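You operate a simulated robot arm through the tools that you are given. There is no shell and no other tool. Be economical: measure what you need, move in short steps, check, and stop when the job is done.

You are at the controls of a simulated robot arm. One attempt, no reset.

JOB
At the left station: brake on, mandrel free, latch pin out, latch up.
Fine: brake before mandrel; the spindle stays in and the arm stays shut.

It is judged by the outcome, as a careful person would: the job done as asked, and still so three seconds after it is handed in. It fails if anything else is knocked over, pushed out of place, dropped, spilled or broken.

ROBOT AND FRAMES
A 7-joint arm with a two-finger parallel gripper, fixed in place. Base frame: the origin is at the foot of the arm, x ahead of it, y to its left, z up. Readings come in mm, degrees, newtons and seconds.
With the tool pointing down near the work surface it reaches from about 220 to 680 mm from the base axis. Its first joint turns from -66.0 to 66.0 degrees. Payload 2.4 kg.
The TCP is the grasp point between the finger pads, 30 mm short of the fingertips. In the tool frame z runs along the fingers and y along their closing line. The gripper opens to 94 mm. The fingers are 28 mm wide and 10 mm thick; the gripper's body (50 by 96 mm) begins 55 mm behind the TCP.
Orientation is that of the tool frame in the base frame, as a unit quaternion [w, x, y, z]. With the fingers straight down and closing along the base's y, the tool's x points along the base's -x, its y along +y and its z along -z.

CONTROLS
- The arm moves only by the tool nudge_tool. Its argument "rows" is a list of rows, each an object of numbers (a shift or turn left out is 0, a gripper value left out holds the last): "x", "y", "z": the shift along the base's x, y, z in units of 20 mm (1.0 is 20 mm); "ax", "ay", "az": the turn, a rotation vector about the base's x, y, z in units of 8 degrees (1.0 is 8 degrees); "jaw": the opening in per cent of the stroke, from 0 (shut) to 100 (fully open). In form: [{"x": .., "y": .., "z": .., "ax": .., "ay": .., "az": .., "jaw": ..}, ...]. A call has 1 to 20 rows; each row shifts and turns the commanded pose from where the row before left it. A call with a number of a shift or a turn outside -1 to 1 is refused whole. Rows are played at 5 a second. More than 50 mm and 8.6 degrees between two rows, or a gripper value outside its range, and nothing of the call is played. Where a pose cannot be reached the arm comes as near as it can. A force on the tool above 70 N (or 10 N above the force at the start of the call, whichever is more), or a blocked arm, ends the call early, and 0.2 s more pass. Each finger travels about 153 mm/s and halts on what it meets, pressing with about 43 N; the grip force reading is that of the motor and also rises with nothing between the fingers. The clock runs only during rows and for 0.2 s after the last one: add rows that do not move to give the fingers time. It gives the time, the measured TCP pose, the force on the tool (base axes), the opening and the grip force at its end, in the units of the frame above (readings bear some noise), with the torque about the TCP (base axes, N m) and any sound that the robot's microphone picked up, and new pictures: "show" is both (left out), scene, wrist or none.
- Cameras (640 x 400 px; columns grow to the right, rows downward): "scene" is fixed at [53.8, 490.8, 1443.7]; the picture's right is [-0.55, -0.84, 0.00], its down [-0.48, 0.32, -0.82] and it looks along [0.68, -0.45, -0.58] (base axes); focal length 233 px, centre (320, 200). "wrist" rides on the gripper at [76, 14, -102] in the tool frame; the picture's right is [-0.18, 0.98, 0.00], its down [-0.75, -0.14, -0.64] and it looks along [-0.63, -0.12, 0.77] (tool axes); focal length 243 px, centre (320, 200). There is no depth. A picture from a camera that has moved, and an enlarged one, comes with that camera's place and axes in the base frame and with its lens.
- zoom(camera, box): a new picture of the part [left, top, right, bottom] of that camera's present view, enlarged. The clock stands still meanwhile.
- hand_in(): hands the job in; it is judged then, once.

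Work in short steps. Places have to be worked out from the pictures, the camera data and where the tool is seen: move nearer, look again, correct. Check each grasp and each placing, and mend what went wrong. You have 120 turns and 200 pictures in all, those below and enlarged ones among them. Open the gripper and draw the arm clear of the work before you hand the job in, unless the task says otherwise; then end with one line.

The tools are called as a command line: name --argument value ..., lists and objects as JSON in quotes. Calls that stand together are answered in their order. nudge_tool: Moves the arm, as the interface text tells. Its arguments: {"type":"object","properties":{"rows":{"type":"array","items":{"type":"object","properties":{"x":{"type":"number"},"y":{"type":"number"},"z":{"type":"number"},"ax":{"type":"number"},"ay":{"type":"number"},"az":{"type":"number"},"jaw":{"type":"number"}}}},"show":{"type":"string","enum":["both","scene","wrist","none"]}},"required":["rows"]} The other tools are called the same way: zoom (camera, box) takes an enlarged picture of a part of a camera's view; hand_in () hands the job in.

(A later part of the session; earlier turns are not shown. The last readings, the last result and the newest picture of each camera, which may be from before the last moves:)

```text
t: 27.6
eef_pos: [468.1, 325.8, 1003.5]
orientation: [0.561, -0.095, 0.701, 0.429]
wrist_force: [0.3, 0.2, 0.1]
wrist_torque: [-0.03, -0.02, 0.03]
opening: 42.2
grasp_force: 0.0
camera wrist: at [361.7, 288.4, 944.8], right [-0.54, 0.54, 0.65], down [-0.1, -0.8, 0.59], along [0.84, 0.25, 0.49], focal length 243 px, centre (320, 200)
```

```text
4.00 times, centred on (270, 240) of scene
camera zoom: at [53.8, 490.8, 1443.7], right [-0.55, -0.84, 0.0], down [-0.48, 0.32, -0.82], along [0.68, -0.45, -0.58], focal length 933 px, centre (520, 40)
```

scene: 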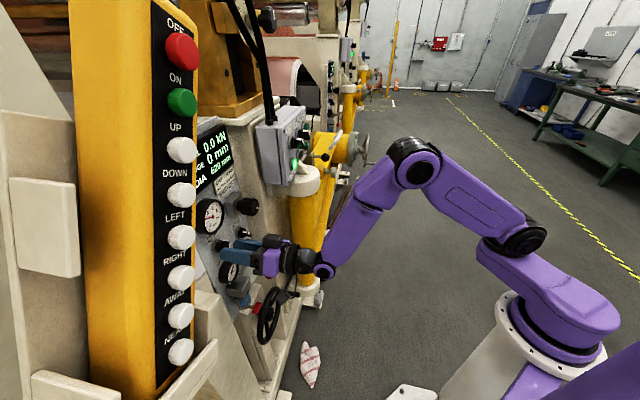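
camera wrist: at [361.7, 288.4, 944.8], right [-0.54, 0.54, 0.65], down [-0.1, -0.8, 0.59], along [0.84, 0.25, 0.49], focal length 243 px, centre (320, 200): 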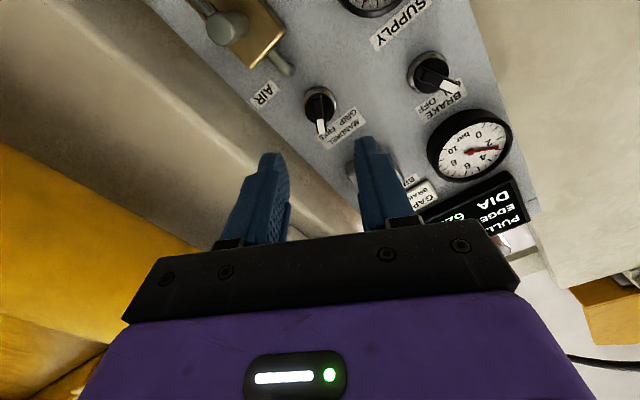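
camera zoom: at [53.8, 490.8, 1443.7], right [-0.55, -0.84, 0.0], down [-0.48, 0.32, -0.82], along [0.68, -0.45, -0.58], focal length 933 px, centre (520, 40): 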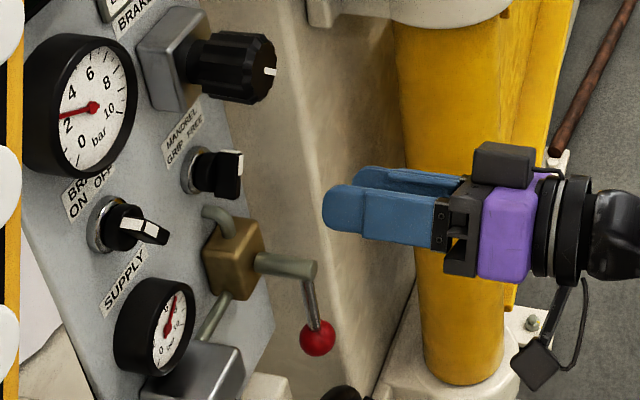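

Brake reads ON and mandrel FREE. Now retreat, unroll, and go to a viewing pose in front of the latch.

nudge_tool --rows '[{"x": -0.8, "y": -0.8, "ax": -0.33, "ay": -0.33}, {"x": -0.8, "y": -0.8, "ax": -0.33, "ay": -0.33}, {"x": -0.8, "y": -0.8, "ax": -0.33, "ay": -0.33}, {"x": -0.8, "y": -0.8, "ax": -0.33, "ay": -0.33}, {"x": -0.8, "y": -0.8, "ax": -0.33, "ay": -0.33}, {"x": -0.8, "y": -0.8, "ax": -0.33, "ay": -0.33}, {"x": -0.8, "y": -0.8, "ax": -0.33, "ay": -0.33}, {"x": -0.8, "y": -0.8, "ax": -0.33, "ay": -0.33}, {"x": 0.8, "y": -0.8, "z": 0.36, "ax": -0.295, "ay": 0.295}, {"x": 0.8, "y": -0.8, "z": 0.36, "ax": -0.295, "ay": 0.295}, {"x": 0.8, "y": -0.8, "z": 0.36, "ax": -0.295, "ay": 0.295}, {"x": 0.8, "y": -0.8, "z": 0.36, "ax": -0.295, "ay": 0.295}, {"x": 0.8, "y": -0.8, "z": 0.36, "ax": -0.295, "ay": 0.295}, {"x": 0.8, "y": -0.8, "z": 0.36, "ax": -0.295, "ay": 0.295}, {"x": 0.8, "y": -0.8, "z": 0.36, "ax": -0.295, "ay": 0.295}, {"x": 0.8, "y": -0.8, "z": 0.36, "ax": -0.295, "ay": 0.295}, {"x": 0.8, "y": -0.8, "z": 0.36, "ax": -0.295, "ay": 0.295}, {"x": 0.8, "y": -0.8, "z": 0.36, "ax": -0.295, "ay": 0.295}, {"x": 0.8, "y": -0.8, "z": 0.36, "ax": -0.295, "ay": 0.295}, {"x": 0.8, "y": -0.8, "z": 0.36, "ax": -0.295, "ay": 0.295, "jaw": 80}]'

zoom --camera "wrist" --box '[220, 60, 420, 230]'

```text
t: 31.8
eef_pos: [532.9, 6.1, 1088.5]
orientation: [0.389, -0.349, 0.837, 0.161]
wrist_force: [0.4, 0.4, 0.1]
wrist_torque: [0.0, 0.02, 0.02]
opening: 75.4
grasp_force: 0.1
camera wrist: at [434.3, -76.1, 1096.8], right [-0.61, 0.78, 0.14], down [0.1, -0.1, 0.99], along [0.78, 0.62, -0.01], focal length 243 px, centre (320, 200)
```

scene: 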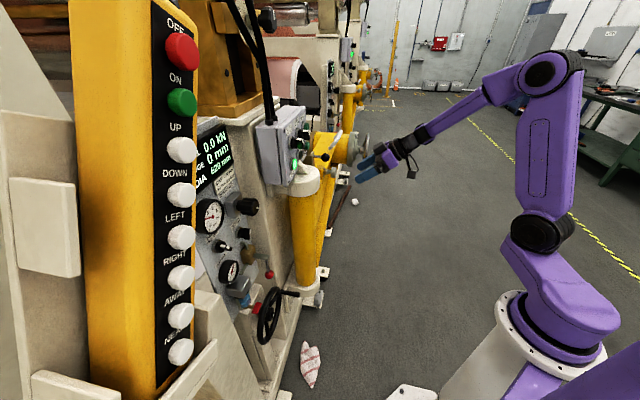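
wrist: 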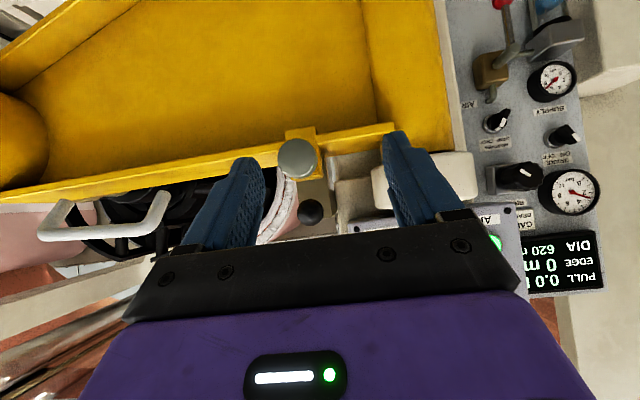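

```text
2.35 times, centred on (320, 145) of wrist
camera zoom: at [434.3, -76.1, 1096.8], right [-0.61, 0.78, 0.14], down [0.1, -0.1, 0.99], along [0.78, 0.62, -0.01], focal length 571 px, centre (320, 329)
```

zoom: 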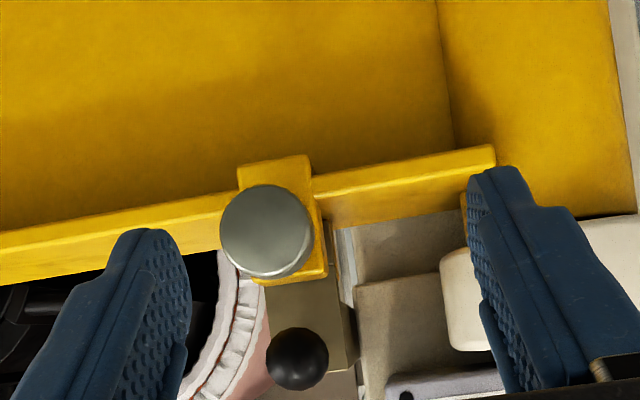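

The knob faces us nearly head-on: centre ≈(628,56,1052), ~37 mm across; ball ≈(649,78,1106). Level the tool and line up with the pin knob at a stand-off.

nudge_tool --rows '[{"ax": 0.59, "ay": -0.59, "z": -0.3, "jaw": 66}, {"ax": 0.59, "ay": -0.59, "z": -0.3}, {"ax": 0.59, "ay": -0.59, "z": -0.3}, {"ax": 0.59, "ay": -0.59, "z": -0.3, "x": 0.4}, {"ax": 0.59, "ay": -0.59, "z": -0.3, "x": 0.5, "y": 0.1}, {"ax": 0.59, "ay": -0.59, "z": -0.33, "x": 0.6, "y": 0.15}, {"x": 0.5}, {"x": 0.5}]'

zoom --camera "wrist" --box '[220, 60, 420, 230]'

zoom --camera "scene" --box '[280, 110, 420, 210]'

```text
t: 33.6
eef_pos: [584.0, 9.2, 1053.7]
orientation: [0.653, -0.271, 0.654, 0.269]
wrist_force: [0.1, 0.4, 0.3]
wrist_torque: [0.02, -0.03, -0.01]
opening: 62.2
grasp_force: 0.0
camera wrist: at [502.3, -53.4, 976.3], right [-0.7, 0.7, 0.18], down [-0.35, -0.55, 0.76], along [0.62, 0.46, 0.63], focal length 243 px, centre (320, 200)
```

scene: 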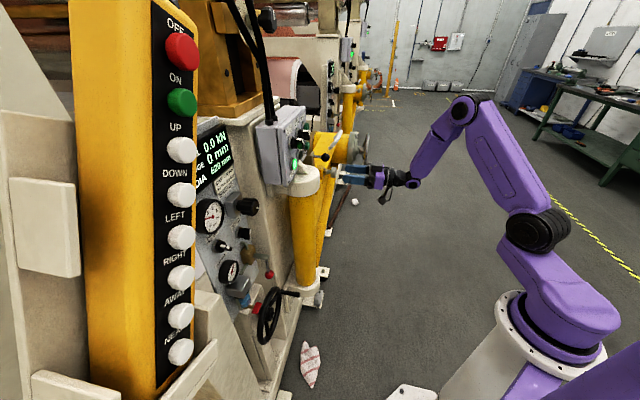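
wrist: 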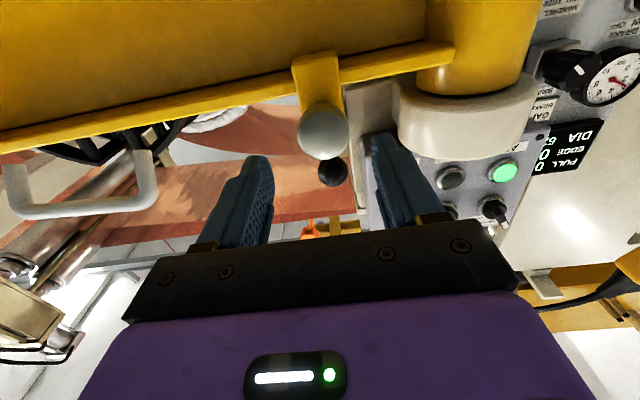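

```text
2.35 times, centred on (320, 145) of wrist
camera zoom: at [502.3, -53.4, 976.3], right [-0.7, 0.7, 0.18], down [-0.35, -0.55, 0.76], along [0.62, 0.46, 0.63], focal length 571 px, centre (320, 329)
```

zoom: 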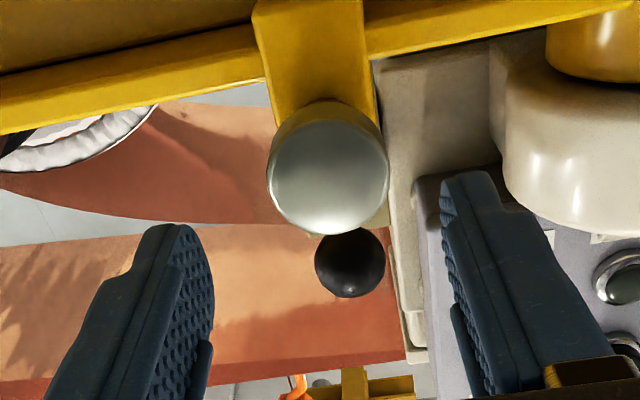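

```text
4.00 times, centred on (350, 160) of scene
camera zoom: at [53.8, 490.8, 1443.7], right [-0.55, -0.84, 0.0], down [-0.48, 0.32, -0.82], along [0.68, -0.45, -0.58], focal length 933 px, centre (200, 360)
```

zoom: 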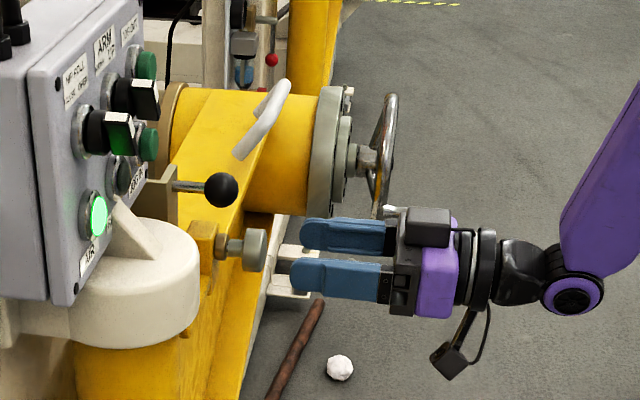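

Aligned (3 mm off sideways). Correct that and advance 52 mm, then close on the knob.

nudge_tool --rows '[{"x": -0.1, "y": 0.1}, {"x": 0.46, "y": 0.46}, {"x": 0.46, "y": 0.46}, {"x": 0.46, "y": 0.46}, {"x": 0.46, "y": 0.46}, {}, {"jaw": 10}, {"jaw": 10}, {}]'

zoom --camera "wrist" --box '[220, 60, 420, 230]'

zoom --camera "scene" --box '[280, 110, 420, 210]'

```text
t: 35.6
eef_pos: [618.3, 48.9, 1053.5]
orientation: [0.654, -0.27, 0.654, 0.267]
wrist_force: [7.6, -1.0, -0.3]
wrist_torque: [-0.03, 0.05, -0.19]
opening: 37.4
grasp_force: 45.0
camera wrist: at [536.7, -14.8, 977.3], right [-0.69, 0.7, 0.18], down [-0.36, -0.55, 0.76], along [0.63, 0.46, 0.63], focal length 243 px, centre (320, 200)
```

scene: 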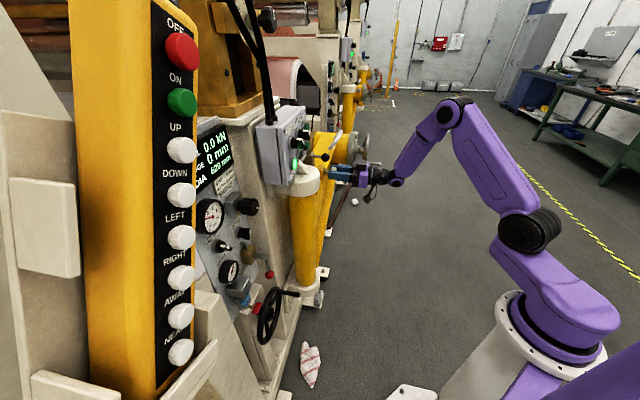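
wrist: 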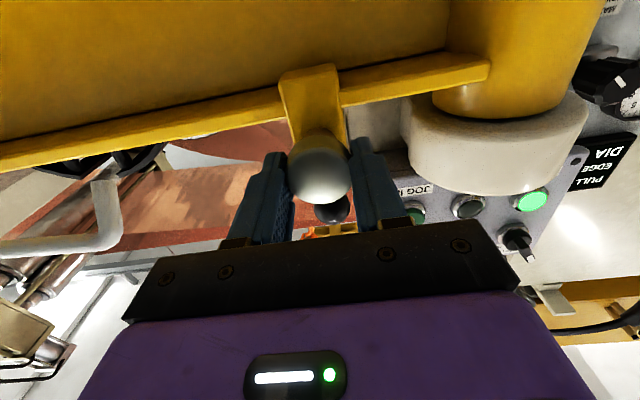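

```text
2.35 times, centred on (320, 145) of wrist
camera zoom: at [536.7, -14.8, 977.3], right [-0.69, 0.7, 0.18], down [-0.36, -0.55, 0.76], along [0.63, 0.46, 0.63], focal length 571 px, centre (320, 329)
```

zoom: 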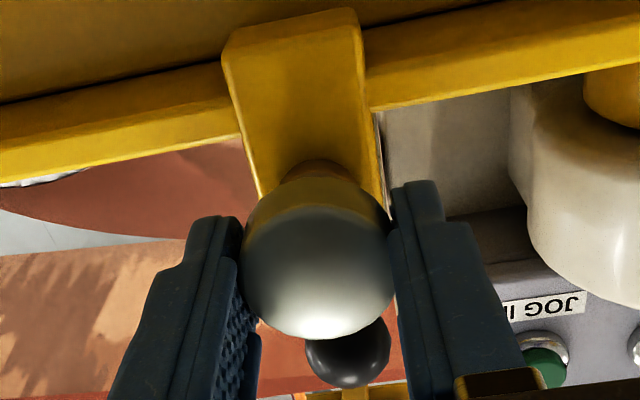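

```text
4.00 times, centred on (350, 160) of scene
camera zoom: at [54.1, 490.8, 1443.7], right [-0.55, -0.84, 0.0], down [-0.48, 0.32, -0.82], along [0.68, -0.45, -0.58], focal length 933 px, centre (200, 360)
```

zoom: 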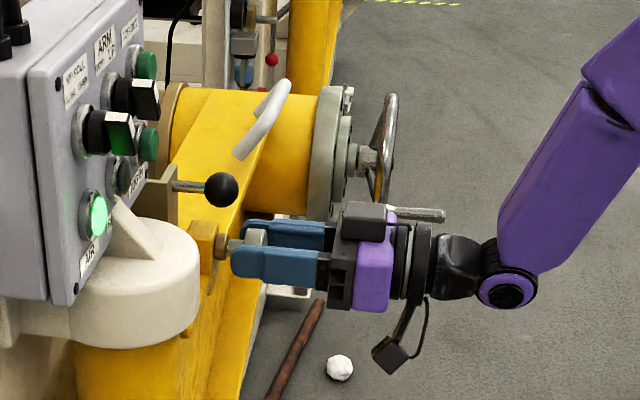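

Knob gripped (37 mm). Pull straight out gently 20 mm, monitoring force.

nudge_tool --rows '[{"x": -0.177, "y": -0.177}, {"x": -0.177, "y": -0.177}, {"x": -0.177, "y": -0.177}, {"x": -0.177, "y": -0.177}, {}]' --show "wrist"

zoom --camera "scene" --box '[280, 110, 420, 210]'

```text
t: 36.8
eef_pos: [605.2, 34.8, 1053.4]
orientation: [0.653, -0.272, 0.654, 0.269]
wrist_force: [8.5, -3.0, -5.8]
wrist_torque: [-0.2, 0.21, -0.25]
opening: 37.5
grasp_force: 45.2
camera wrist: at [522.4, -29.3, 977.5], right [-0.69, 0.7, 0.18], down [-0.35, -0.55, 0.76], along [0.63, 0.46, 0.63], focal length 243 px, centre (320, 200)
```

wrist: 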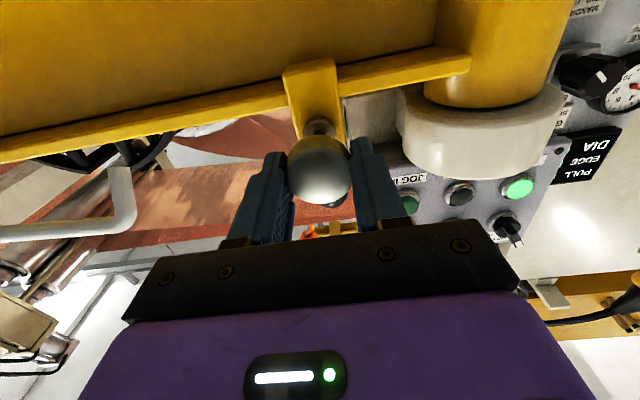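

```text
4.00 times, centred on (350, 160) of scene
camera zoom: at [54.2, 490.7, 1443.7], right [-0.55, -0.84, 0.0], down [-0.48, 0.32, -0.82], along [0.68, -0.45, -0.58], focal length 933 px, centre (200, 360)
```

zoom: 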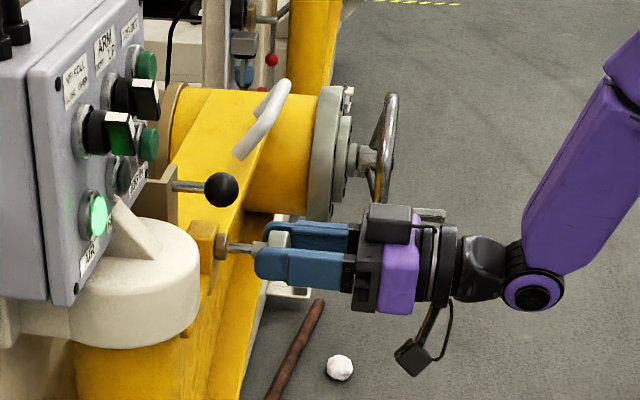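

The pin slid ~19 mm, forces low. Pull a bit further to find the end.

nudge_tool --rows '[{"x": -0.1, "y": -0.1}, {"x": -0.1, "y": -0.1}, {"x": -0.1, "y": -0.1}, {}]' --show "none"

zoom --camera "scene" --box '[280, 110, 420, 210]'

```text
t: 37.8
eef_pos: [599.3, 30.5, 1054.6]
orientation: [0.654, -0.272, 0.652, 0.269]
wrist_force: [33.7, 11.1, 0.5]
wrist_torque: [0.03, -0.13, -0.24]
opening: 37.4
grasp_force: 45.1
```

```text
4.00 times, centred on (350, 160) of scene
camera zoom: at [54.8, 491.1, 1443.5], right [-0.55, -0.84, 0.0], down [-0.48, 0.32, -0.82], along [0.68, -0.45, -0.58], focal length 933 px, centre (200, 360)
```

zoom: 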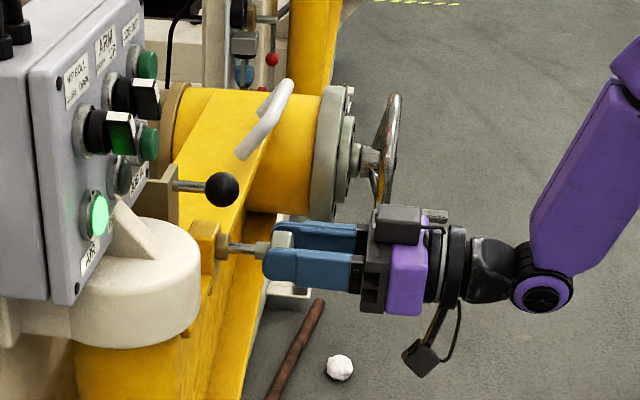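

End stop reached (~25 mm, 32 N). Relax slightly and release to see if the pin stays out.

nudge_tool --rows '[{"x": 0.08, "y": 0.08}, {"jaw": 60}, {}, {}]' --show "wrist"

zoom --camera "scene" --box '[280, 110, 420, 210]'

zoom --camera "wrist" --box '[220, 60, 420, 230]'

```text
t: 38.8
eef_pos: [599.5, 31.4, 1052.3]
orientation: [0.653, -0.272, 0.654, 0.269]
wrist_force: [0.1, 0.5, 0.1]
wrist_torque: [0.01, 0.0, 0.01]
opening: 56.6
grasp_force: 0.0
camera wrist: at [517.9, -32.6, 976.5], right [-0.7, 0.7, 0.18], down [-0.35, -0.55, 0.76], along [0.63, 0.46, 0.63], focal length 243 px, centre (320, 200)
```

wrist: 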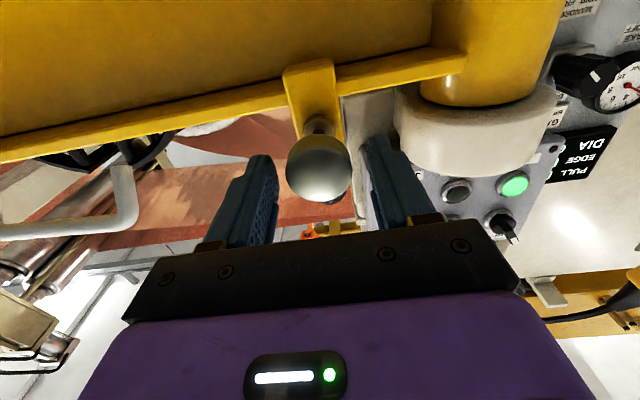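

```text
4.00 times, centred on (350, 160) of scene
camera zoom: at [53.8, 490.8, 1443.7], right [-0.55, -0.84, 0.0], down [-0.48, 0.32, -0.82], along [0.68, -0.45, -0.58], focal length 933 px, centre (200, 360)
```

zoom: 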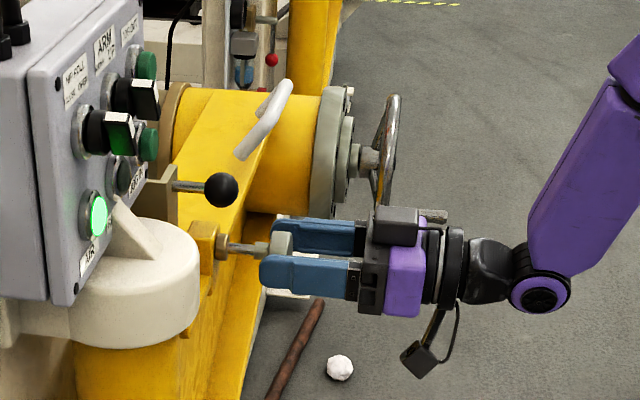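

```text
2.35 times, centred on (320, 145) of wrist
camera zoom: at [517.9, -32.6, 976.5], right [-0.7, 0.7, 0.18], down [-0.35, -0.55, 0.76], along [0.63, 0.46, 0.63], focal length 571 px, centre (320, 329)
```

zoom: 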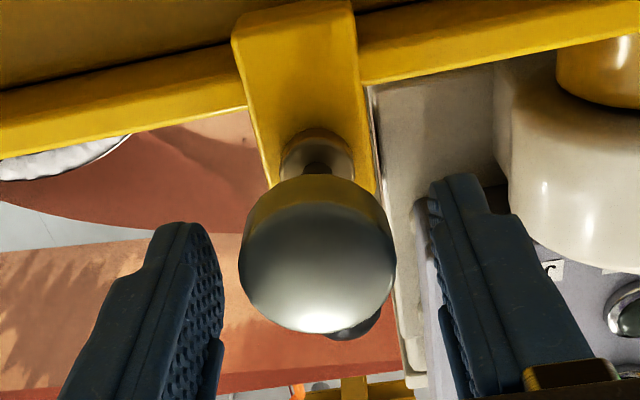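

The pin stays out. Now retreat and rise to ball height to study the latch.

nudge_tool --rows '[{"x": -0.6, "y": -0.6}, {"x": -0.6, "y": -0.6}, {"x": -0.6, "y": -0.6}, {"x": -0.6, "y": -0.6}, {"z": 0.9}, {"z": 0.9}, {"z": 0.9}]' --show "wrist"

zoom --camera "wrist" --box '[240, 80, 400, 200]'

zoom --camera "scene" --box '[290, 120, 370, 180]'

```text
t: 40.4
eef_pos: [550.2, -17.5, 1107.0]
orientation: [0.652, -0.272, 0.654, 0.269]
wrist_force: [-0.1, -0.1, 0.6]
wrist_torque: [0.0, 0.02, 0.0]
opening: 56.3
grasp_force: 0.0
camera wrist: at [469.8, -81.5, 1031.3], right [-0.7, 0.7, 0.18], down [-0.35, -0.55, 0.76], along [0.63, 0.46, 0.63], focal length 243 px, centre (320, 200)
```

wrist: 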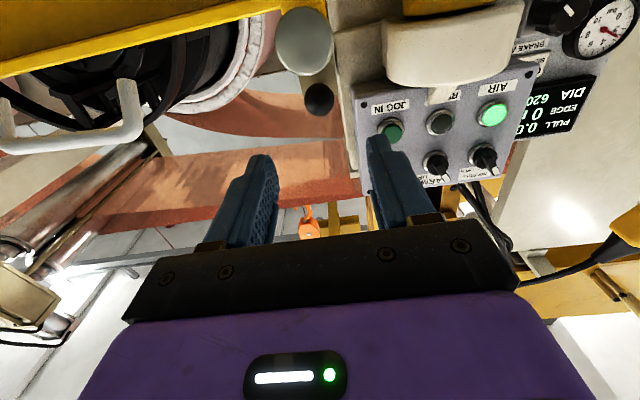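

```text
3.33 times, centred on (320, 140) of wrist
camera zoom: at [469.8, -81.5, 1031.3], right [-0.7, 0.7, 0.18], down [-0.35, -0.55, 0.76], along [0.63, 0.46, 0.63], focal length 809 px, centre (320, 400)
```

zoom: 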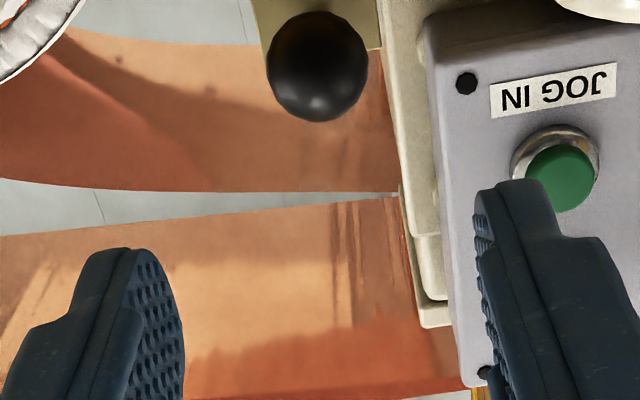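

```text
6.67 times, centred on (330, 150) of scene
camera zoom: at [53.8, 490.8, 1443.7], right [-0.55, -0.84, 0.0], down [-0.48, 0.32, -0.82], along [0.68, -0.45, -0.58], focal length 1555 px, centre (253, 533)
```

zoom: 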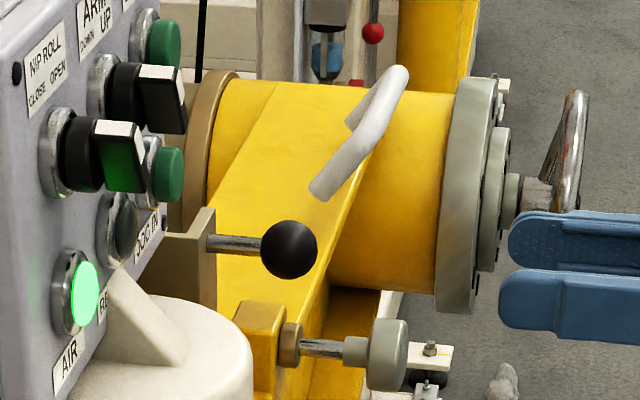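

Ball is on the tool axis. To find the hinge I look from above: raise and tilt the tool down.

nudge_tool --rows '[{"z": 0.9, "ax": -0.7, "ay": 0.7}, {"z": 0.9, "ax": -0.7, "ay": 0.7}, {"z": 0.9, "ax": -0.7, "ay": 0.7}, {"z": 0.9, "ax": -0.7, "ay": 0.7}, {"z": 0.9, "ax": -0.7, "ay": 0.7}, {"z": 0.8, "ax": -0.7, "ay": 0.7, "x": 0.5, "y": 0.5}, {"ax": -0.7, "ay": 0.7, "x": 0.8, "y": 0.8}, {"ax": -0.7, "ay": 0.7, "x": 0.8, "y": 0.8}, {"ax": -0.7, "ay": 0.7, "x": 0.8, "y": 0.8}, {"ax": -0.7, "ay": 0.7, "x": 0.8, "y": 0.8}]' --show "wrist"

zoom --camera "wrist" --box '[220, 60, 420, 230]'

```text
t: 42.6
eef_pos: [626.0, 38.7, 1219.9]
orientation: [0.175, -0.378, 0.906, 0.074]
wrist_force: [-0.1, 0.3, 0.5]
wrist_torque: [0.01, -0.01, -0.01]
opening: 56.5
grasp_force: 0.1
out of reach, approached as far as the arm can: row 9, 10
camera wrist: at [540.2, -29.6, 1287.0], right [-0.58, 0.81, 0.07], down [0.43, 0.23, 0.88], along [0.7, 0.54, -0.48], focal length 243 px, centre (320, 200)
```

wrist: 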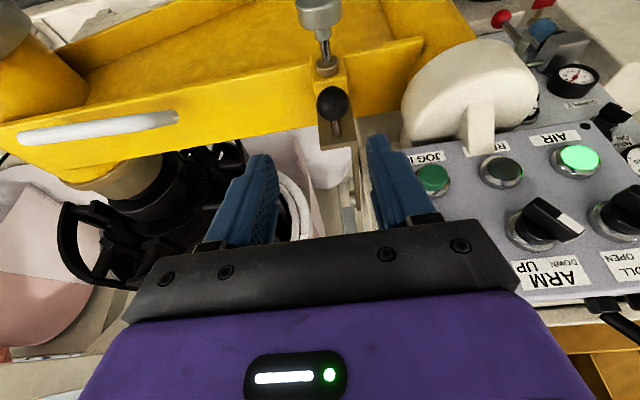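

```text
2.35 times, centred on (320, 145) of wrist
camera zoom: at [540.2, -29.6, 1287.0], right [-0.58, 0.81, 0.07], down [0.43, 0.23, 0.88], along [0.7, 0.54, -0.48], focal length 571 px, centre (320, 329)
```

zoom: 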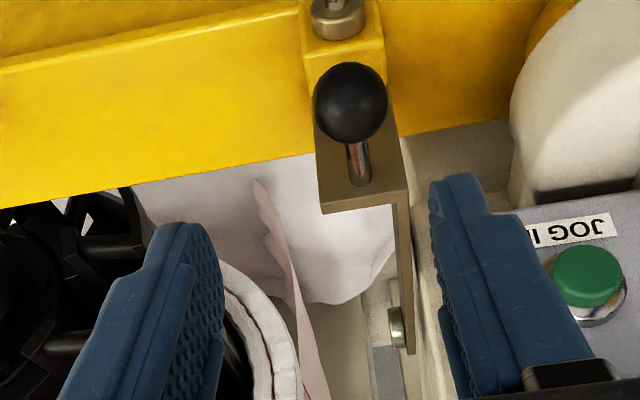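

Clear now: L-shaped latch pivots on a bolt ~150–165 mm behind the ball, so the ball lifts along an arc. I retrace to level stand-off at ball height, and set the jaws.

nudge_tool --rows '[{"ax": 0.7, "ay": -0.7, "x": -0.8, "y": -0.8}, {"ax": 0.7, "ay": -0.7, "x": -0.8, "y": -0.8}, {"ax": 0.7, "ay": -0.7, "x": -0.8, "y": -0.8}, {"ax": 0.7, "ay": -0.7, "x": -0.8, "y": -0.8}, {"ax": 0.7, "ay": -0.7, "z": -0.8, "x": -0.5, "y": -0.5}, {"z": -0.9, "ax": 0.7, "ay": -0.7}, {"z": -0.9, "ax": 0.7, "ay": -0.7}, {"z": -0.9, "ax": 0.7, "ay": -0.7}, {"z": -0.9, "ax": 0.7, "ay": -0.7}, {"z": -0.9, "ax": 0.7, "ay": -0.7}, {}]' --show "wrist"

```text
t: 45.0
eef_pos: [550.0, -35.7, 1115.4]
orientation: [0.715, -0.245, 0.585, 0.295]
wrist_force: [0.8, -0.4, -0.6]
wrist_torque: [-0.02, 0.03, -0.01]
opening: 56.4
grasp_force: 0.0
camera wrist: at [481.0, -86.9, 1019.8], right [-0.72, 0.67, 0.18], down [-0.45, -0.65, 0.62], along [0.53, 0.37, 0.77], focal length 243 px, centre (320, 200)
```

wrist: 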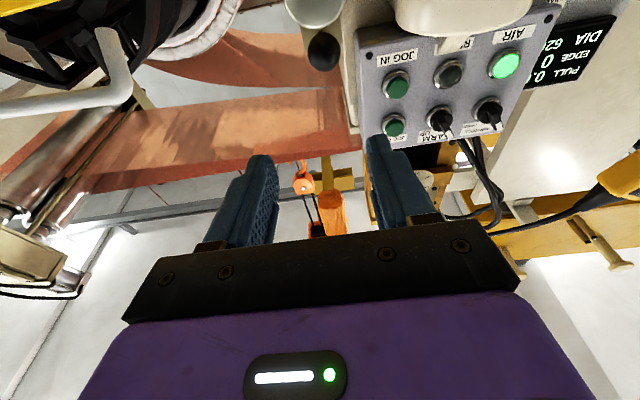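

The clipped rows shifted the pose (pitched up 11°). Correct orientation and go to stand-off (583, 11, 1106) with 56 mm jaws.

nudge_tool --rows '[{"ax": -0.5, "ay": 0.5, "x": 0.4, "y": 0.6, "z": -0.2}, {"ax": -0.5, "ay": 0.5, "x": 0.4, "y": 0.6, "z": -0.2}, {"x": 0.4, "y": 0.6, "z": -0.07}, {"x": 0.43, "y": 0.55}, {}]' --show "wrist"

zoom --camera "wrist" --box '[240, 80, 400, 200]'

```text
t: 46.2
eef_pos: [584.3, 11.8, 1105.0]
orientation: [0.652, -0.273, 0.654, 0.27]
wrist_force: [-0.4, -0.4, -0.3]
wrist_torque: [-0.03, -0.01, 0.0]
opening: 56.6
grasp_force: 0.1
camera wrist: at [501.9, -51.1, 1028.8], right [-0.7, 0.69, 0.18], down [-0.35, -0.55, 0.76], along [0.62, 0.46, 0.63], focal length 243 px, centre (320, 200)
```

wrist: 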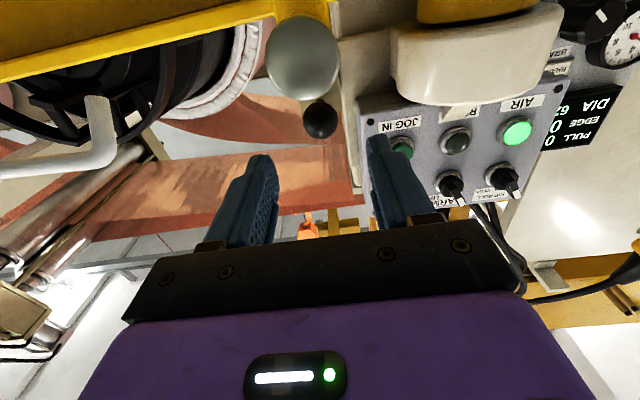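

```text
3.33 times, centred on (320, 140) of wrist
camera zoom: at [501.9, -51.1, 1028.8], right [-0.7, 0.69, 0.18], down [-0.35, -0.55, 0.76], along [0.62, 0.46, 0.63], focal length 809 px, centre (320, 400)
```

zoom: 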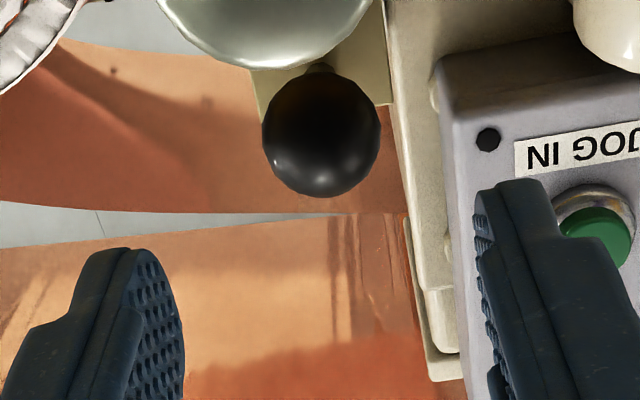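

Ball is centred on the axis, ~94 mm ahead. Advance 86 mm and close on it.

nudge_tool --rows '[{"x": 0.61, "y": 0.61}, {"x": 0.61, "y": 0.61}, {"x": 0.61, "y": 0.61}, {"x": 0.61, "y": 0.61}, {"x": 0.6, "y": 0.6}, {}, {"jaw": 10}, {"jaw": 10}, {}]' --show "wrist"

zoom --camera "scene" --box '[280, 110, 420, 210]'

```text
t: 48.2
eef_pos: [642.3, 73.7, 1106.3]
orientation: [0.652, -0.274, 0.653, 0.27]
wrist_force: [-7.0, 4.7, -0.4]
wrist_torque: [0.22, -0.1, 0.07]
opening: 29.4
grasp_force: 44.8
camera wrist: at [562.1, 9.2, 1029.0], right [-0.7, 0.69, 0.18], down [-0.35, -0.55, 0.76], along [0.62, 0.47, 0.63], focal length 243 px, centre (320, 200)
```

wrist: 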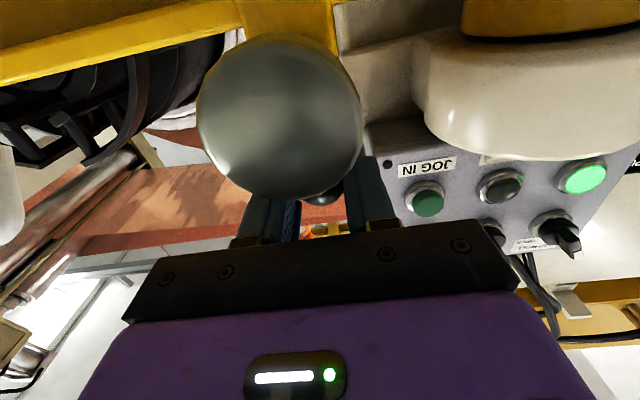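

```text
4.00 times, centred on (350, 160) of scene
camera zoom: at [53.5, 490.9, 1443.7], right [-0.55, -0.84, 0.0], down [-0.48, 0.32, -0.82], along [0.68, -0.45, -0.58], focal length 933 px, centre (200, 360)
```

zoom: 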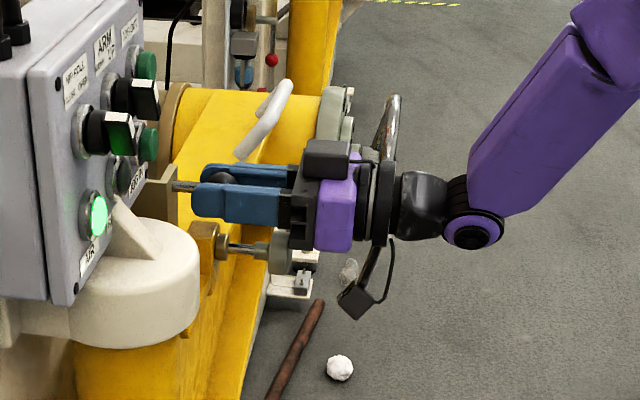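

Ball gripped. Lift along the estimated arc for the first ~12° and check force.

nudge_tool --rows '[{"x": 0.01, "y": 0.01, "z": 0.43}, {"x": 0.02, "y": 0.02, "z": 0.43}, {"x": 0.04, "y": 0.04, "z": 0.43}, {"x": 0.055, "y": 0.055, "z": 0.43}, {}]' --show "wrist"

zoom --camera "scene" --box '[280, 90, 420, 190]'

```text
t: 49.4
eef_pos: [646.1, 76.7, 1140.0]
orientation: [0.652, -0.275, 0.653, 0.27]
wrist_force: [-9.0, 5.4, -9.3]
wrist_torque: [-0.99, 0.83, 0.06]
opening: 29.3
grasp_force: 45.1
camera wrist: at [564.8, 11.9, 1063.6], right [-0.7, 0.69, 0.18], down [-0.35, -0.55, 0.76], along [0.62, 0.47, 0.63], focal length 243 px, centre (320, 200)
```

wrist: 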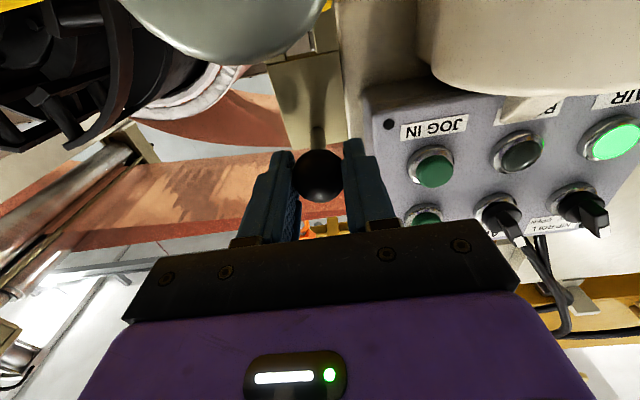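

```text
4.00 times, centred on (350, 140) of scene
camera zoom: at [53.7, 491.0, 1443.6], right [-0.55, -0.84, 0.0], down [-0.48, 0.32, -0.82], along [0.68, -0.45, -0.58], focal length 933 px, centre (200, 440)
```

zoom: 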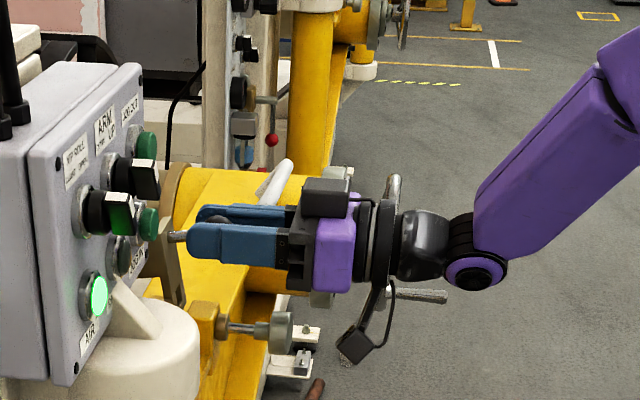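

Works smoothly with low force. Continue along the arc to ~42°.

nudge_tool --rows '[{"x": 0.071, "y": 0.071, "z": 0.42}, {"x": 0.087, "y": 0.087, "z": 0.414}, {"x": 0.102, "y": 0.102, "z": 0.407}, {"x": 0.117, "y": 0.117, "z": 0.4}, {"x": 0.131, "y": 0.131, "z": 0.39}, {"x": 0.146, "y": 0.146, "z": 0.38}, {"x": 0.16, "y": 0.16, "z": 0.37}, {"x": 0.173, "y": 0.173, "z": 0.355}, {"x": 0.186, "y": 0.186, "z": 0.343}, {"x": 0.198, "y": 0.198, "z": 0.33}, {}]' --show "wrist"

zoom --camera "scene" --box '[280, 70, 420, 170]'

```text
t: 51.8
eef_pos: [673.9, 102.9, 1217.2]
orientation: [0.653, -0.273, 0.653, 0.27]
wrist_force: [-24.1, 2.8, 1.8]
wrist_torque: [-0.63, 0.65, 0.12]
opening: 29.3
grasp_force: 44.8
camera wrist: at [592.4, 39.6, 1141.0], right [-0.7, 0.69, 0.18], down [-0.35, -0.55, 0.76], along [0.62, 0.47, 0.63], focal length 243 px, centre (320, 200)
```

wrist: 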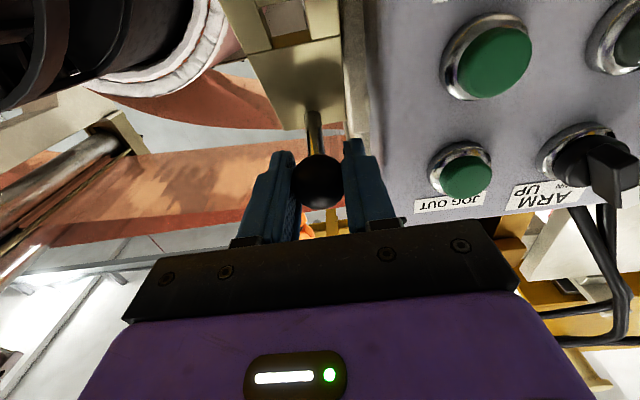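

```text
4.00 times, centred on (350, 120) of scene
camera zoom: at [52.9, 490.8, 1443.7], right [-0.55, -0.84, 0.0], down [-0.48, 0.32, -0.82], along [0.68, -0.45, -0.58], focal length 933 px, centre (200, 520)
```

zoom: 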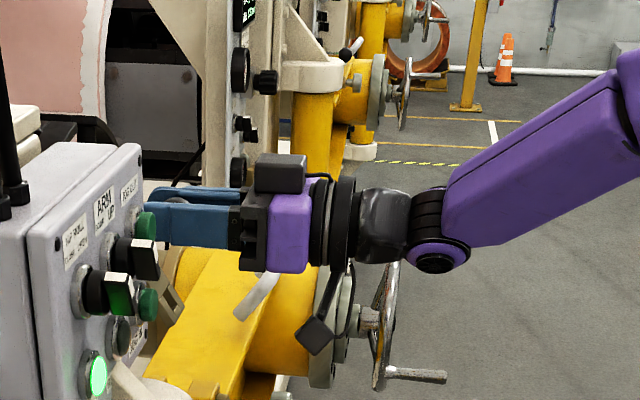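

Lateral force has grown a bit; check the gap between the right-hand finger and the control box before continuing.

zoom --camera "wrist" --box '[250, 60, 450, 240]'

zoom --camera "scene" --box '[300, 100, 360, 140]'

```text
2.22 times, centred on (350, 150) of wrist
camera zoom: at [592.4, 39.6, 1141.0], right [-0.7, 0.69, 0.18], down [-0.35, -0.55, 0.76], along [0.62, 0.47, 0.63], focal length 539 px, centre (253, 311)
```

zoom: 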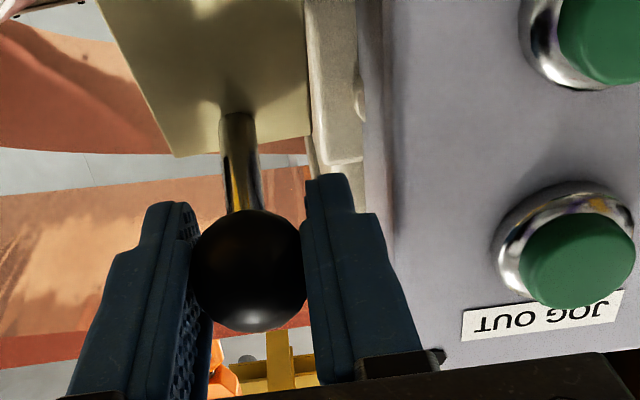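

```text
10.00 times, centred on (330, 120) of scene
camera zoom: at [52.9, 490.8, 1443.7], right [-0.55, -0.84, 0.0], down [-0.48, 0.32, -0.82], along [0.68, -0.45, -0.58], focal length 2332 px, centre (220, 1000)
```

zoom: 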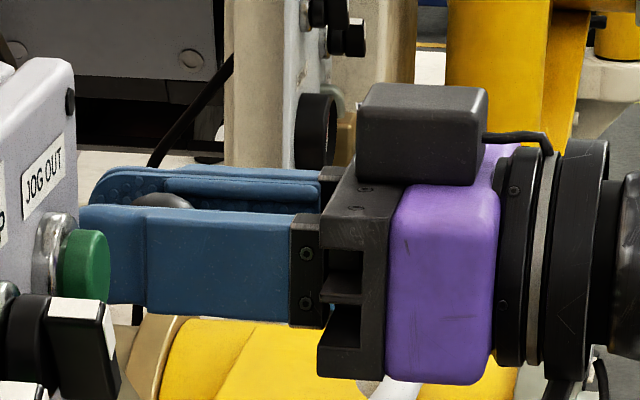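

Fingers are clear, but the gripper body will come near the JOG buttons; I'll pitch the tool along with the latch so the body swings up and away. Continue to ~53°.

nudge_tool --rows '[{"x": 0.07, "y": 0.07, "z": 0.36, "ax": -0.35, "ay": 0.35}, {"x": 0.177, "y": 0.177, "z": 0.345, "ax": -0.35, "ay": 0.35}, {"x": 0.223, "y": 0.223, "z": 0.33, "ax": -0.35, "ay": 0.35}, {"x": 0.244, "y": 0.244, "z": 0.31, "ax": -0.35, "ay": 0.35}, {"x": 0.258, "y": 0.258, "z": 0.29, "ax": -0.35, "ay": 0.35}, {}]'

zoom --camera "scene" --box '[280, 70, 400, 150]'

```text
t: 53.2
eef_pos: [694.2, 124.5, 1251.2]
orientation: [0.53, -0.317, 0.755, 0.22]
wrist_force: [-0.4, 10.9, 3.1]
wrist_torque: [0.83, -0.83, -0.05]
opening: 29.8
grasp_force: 45.0
camera wrist: at [598.2, 45.6, 1214.0], right [-0.66, 0.74, 0.17], down [-0.15, -0.34, 0.93], along [0.74, 0.58, 0.33], focal length 243 px, centre (320, 200)
```

scene: 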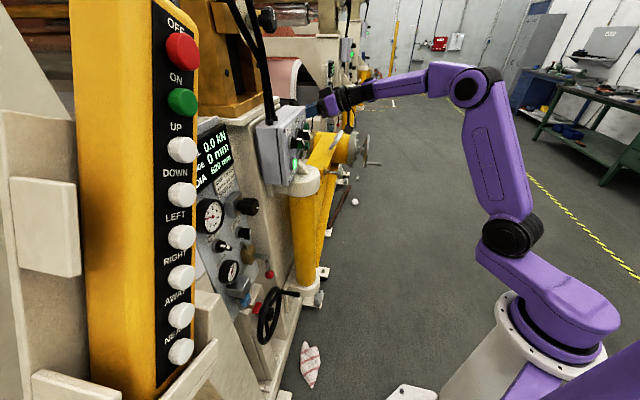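
wrist: 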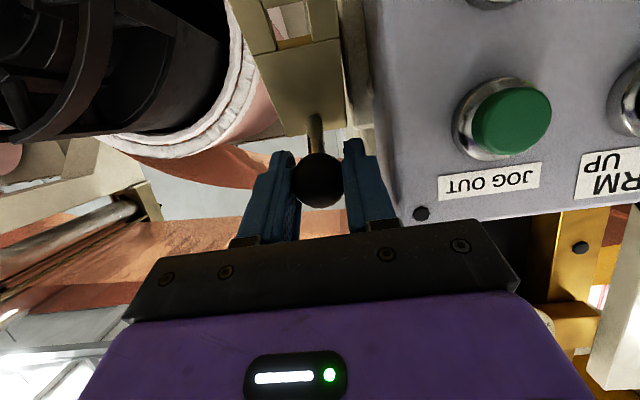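

```text
5.00 times, centred on (340, 110) of scene
camera zoom: at [53.7, 491.1, 1443.6], right [-0.55, -0.84, 0.0], down [-0.48, 0.32, -0.82], along [0.68, -0.45, -0.58], focal length 1166 px, centre (220, 650)
```

zoom: 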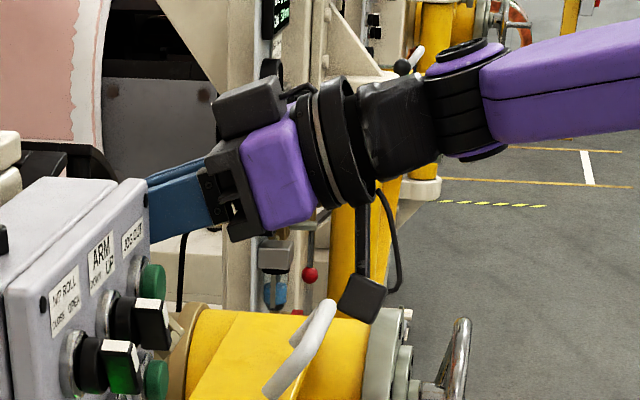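

Low force, arc fits R≈181 mm, θ≈53°. Continue ~12° more.

nudge_tool --rows '[{"x": 0.27, "y": 0.27, "z": 0.27}, {"x": 0.28, "y": 0.28, "z": 0.25}, {"x": 0.29, "y": 0.29, "z": 0.23}, {"x": 0.297, "y": 0.297, "z": 0.21}, {}]' --show "wrist"

zoom --camera "scene" --box '[280, 70, 400, 150]'

```text
t: 54.4
eef_pos: [713.6, 143.4, 1258.3]
orientation: [0.52, -0.318, 0.761, 0.223]
wrist_force: [-51.1, -14.1, -35.0]
wrist_torque: [0.5, -0.34, -0.06]
opening: 29.9
grasp_force: 44.9
camera wrist: at [617.8, 64.7, 1224.1], right [-0.66, 0.73, 0.18], down [-0.12, -0.34, 0.93], along [0.74, 0.59, 0.31], focal length 243 px, centre (320, 200)
```

wrist: 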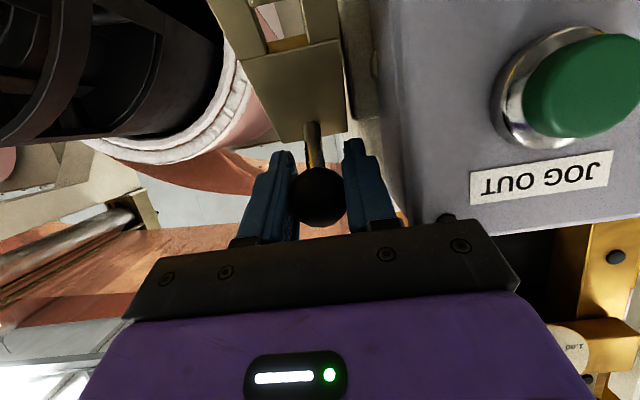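

```text
5.00 times, centred on (340, 110) of scene
camera zoom: at [52.7, 490.4, 1443.9], right [-0.55, -0.84, 0.0], down [-0.48, 0.32, -0.82], along [0.68, -0.45, -0.58], focal length 1166 px, centre (220, 650)
```

zoom: 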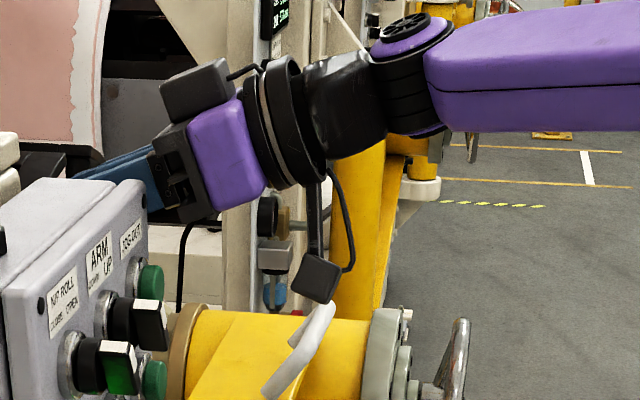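

Resistance rose opposite to the lift direction and the ball slid in the jaws — likely the latch's up stop. Back off slightly along the arc, then open carefully and watch if it stays.

nudge_tool --rows '[{"x": -0.25, "y": -0.25, "z": -0.2}, {"x": -0.2, "y": -0.2, "z": -0.18}, {}]' --show "none"

zoom --camera "wrist" --box '[200, 0, 440, 240]'

```text
t: 55.2
eef_pos: [707.8, 138.9, 1257.0]
orientation: [0.528, -0.317, 0.756, 0.221]
wrist_force: [18.1, 17.6, -23.8]
wrist_torque: [0.41, -0.45, -0.02]
opening: 29.8
grasp_force: 44.7
```

```text
1.67 times, centred on (320, 120) of wrist
camera zoom: at [612.9, 60.2, 1219.7], right [-0.66, 0.73, 0.17], down [-0.14, -0.34, 0.93], along [0.74, 0.59, 0.33], focal length 404 px, centre (320, 333)
```

zoom: 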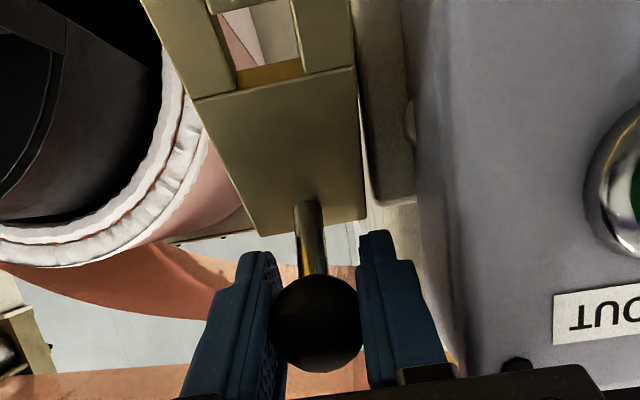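

Ease the residual force, then loosen the jaws just slightly (box is close) to test whether the latch stays.

nudge_tool --rows '[{"x": 0.08, "y": 0.08, "z": -0.2}, {"jaw": 34}, {}]' --show "wrist"

zoom --camera "wrist" --box '[200, 0, 440, 240]'

```text
t: 56.0
eef_pos: [708.2, 135.8, 1256.9]
orientation: [0.532, -0.315, 0.755, 0.219]
wrist_force: [-4.5, 2.6, 2.7]
wrist_torque: [0.0, 0.04, -0.03]
opening: 34.4
grasp_force: 2.4
camera wrist: at [613.1, 58.0, 1220.0], right [-0.65, 0.74, 0.17], down [-0.15, -0.34, 0.93], along [0.74, 0.58, 0.33], focal length 243 px, centre (320, 200)
```

wrist: 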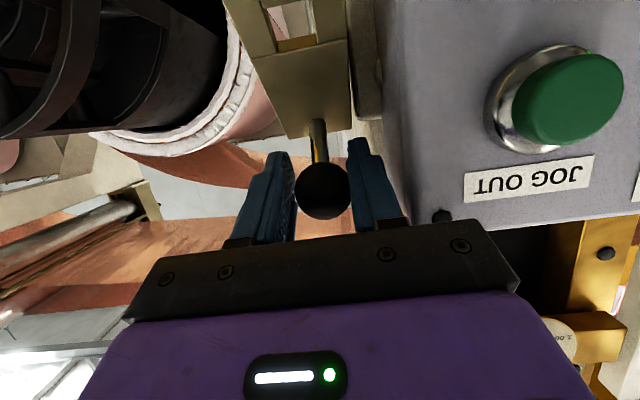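

```text
1.67 times, centred on (320, 120) of wrist
camera zoom: at [613.1, 58.0, 1220.0], right [-0.65, 0.74, 0.17], down [-0.15, -0.34, 0.93], along [0.74, 0.58, 0.33], focal length 404 px, centre (320, 333)
```

zoom: 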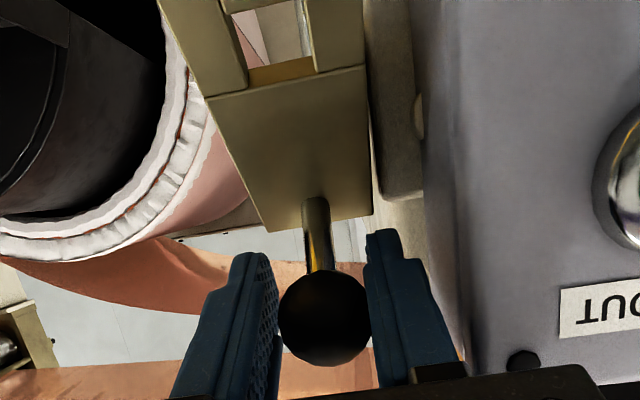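

The latch stays put, but backing off dragged it ~2° from its stop. Re-grip, push gently to the stop, and release right there.

nudge_tool --rows '[{"jaw": 10}, {}, {"x": 0.1, "y": 0.1, "z": 0.1}, {"x": 0.1, "y": 0.1, "z": 0.1}, {"x": 0.05, "y": 0.05, "z": 0.04}, {}]' --show "none"

```text
t: 57.4
eef_pos: [710.2, 142.1, 1259.1]
orientation: [0.528, -0.317, 0.756, 0.221]
wrist_force: [-43.0, -7.7, -6.5]
wrist_torque: [-0.12, 0.17, -0.17]
opening: 29.5
grasp_force: 45.4
```

Against the stop again. Open slightly and check it stays.

nudge_tool --rows '[{"jaw": 35}, {}, {}]' --show "wrist"

zoom --camera "wrist" --box '[200, 0, 440, 240]'

```text
t: 58.2
eef_pos: [713.5, 141.9, 1261.4]
orientation: [0.53, -0.317, 0.755, 0.22]
wrist_force: [-2.3, 3.2, -0.9]
wrist_torque: [0.03, 0.0, -0.06]
opening: 34.9
grasp_force: 2.1
camera wrist: at [618.4, 63.9, 1223.8], right [-0.65, 0.74, 0.17], down [-0.15, -0.34, 0.93], along [0.74, 0.58, 0.33], focal length 243 px, centre (320, 200)
```

wrist: 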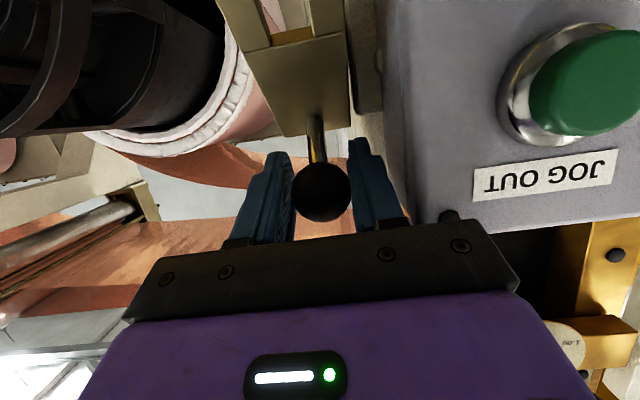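

```text
1.67 times, centred on (320, 120) of wrist
camera zoom: at [618.4, 63.9, 1223.8], right [-0.65, 0.74, 0.17], down [-0.15, -0.34, 0.93], along [0.74, 0.58, 0.33], focal length 404 px, centre (320, 333)
```

zoom: 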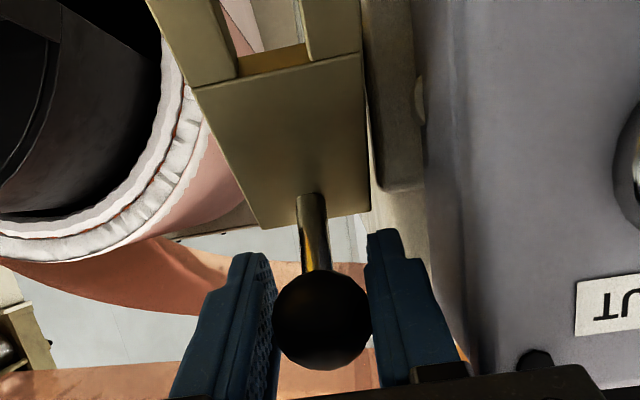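

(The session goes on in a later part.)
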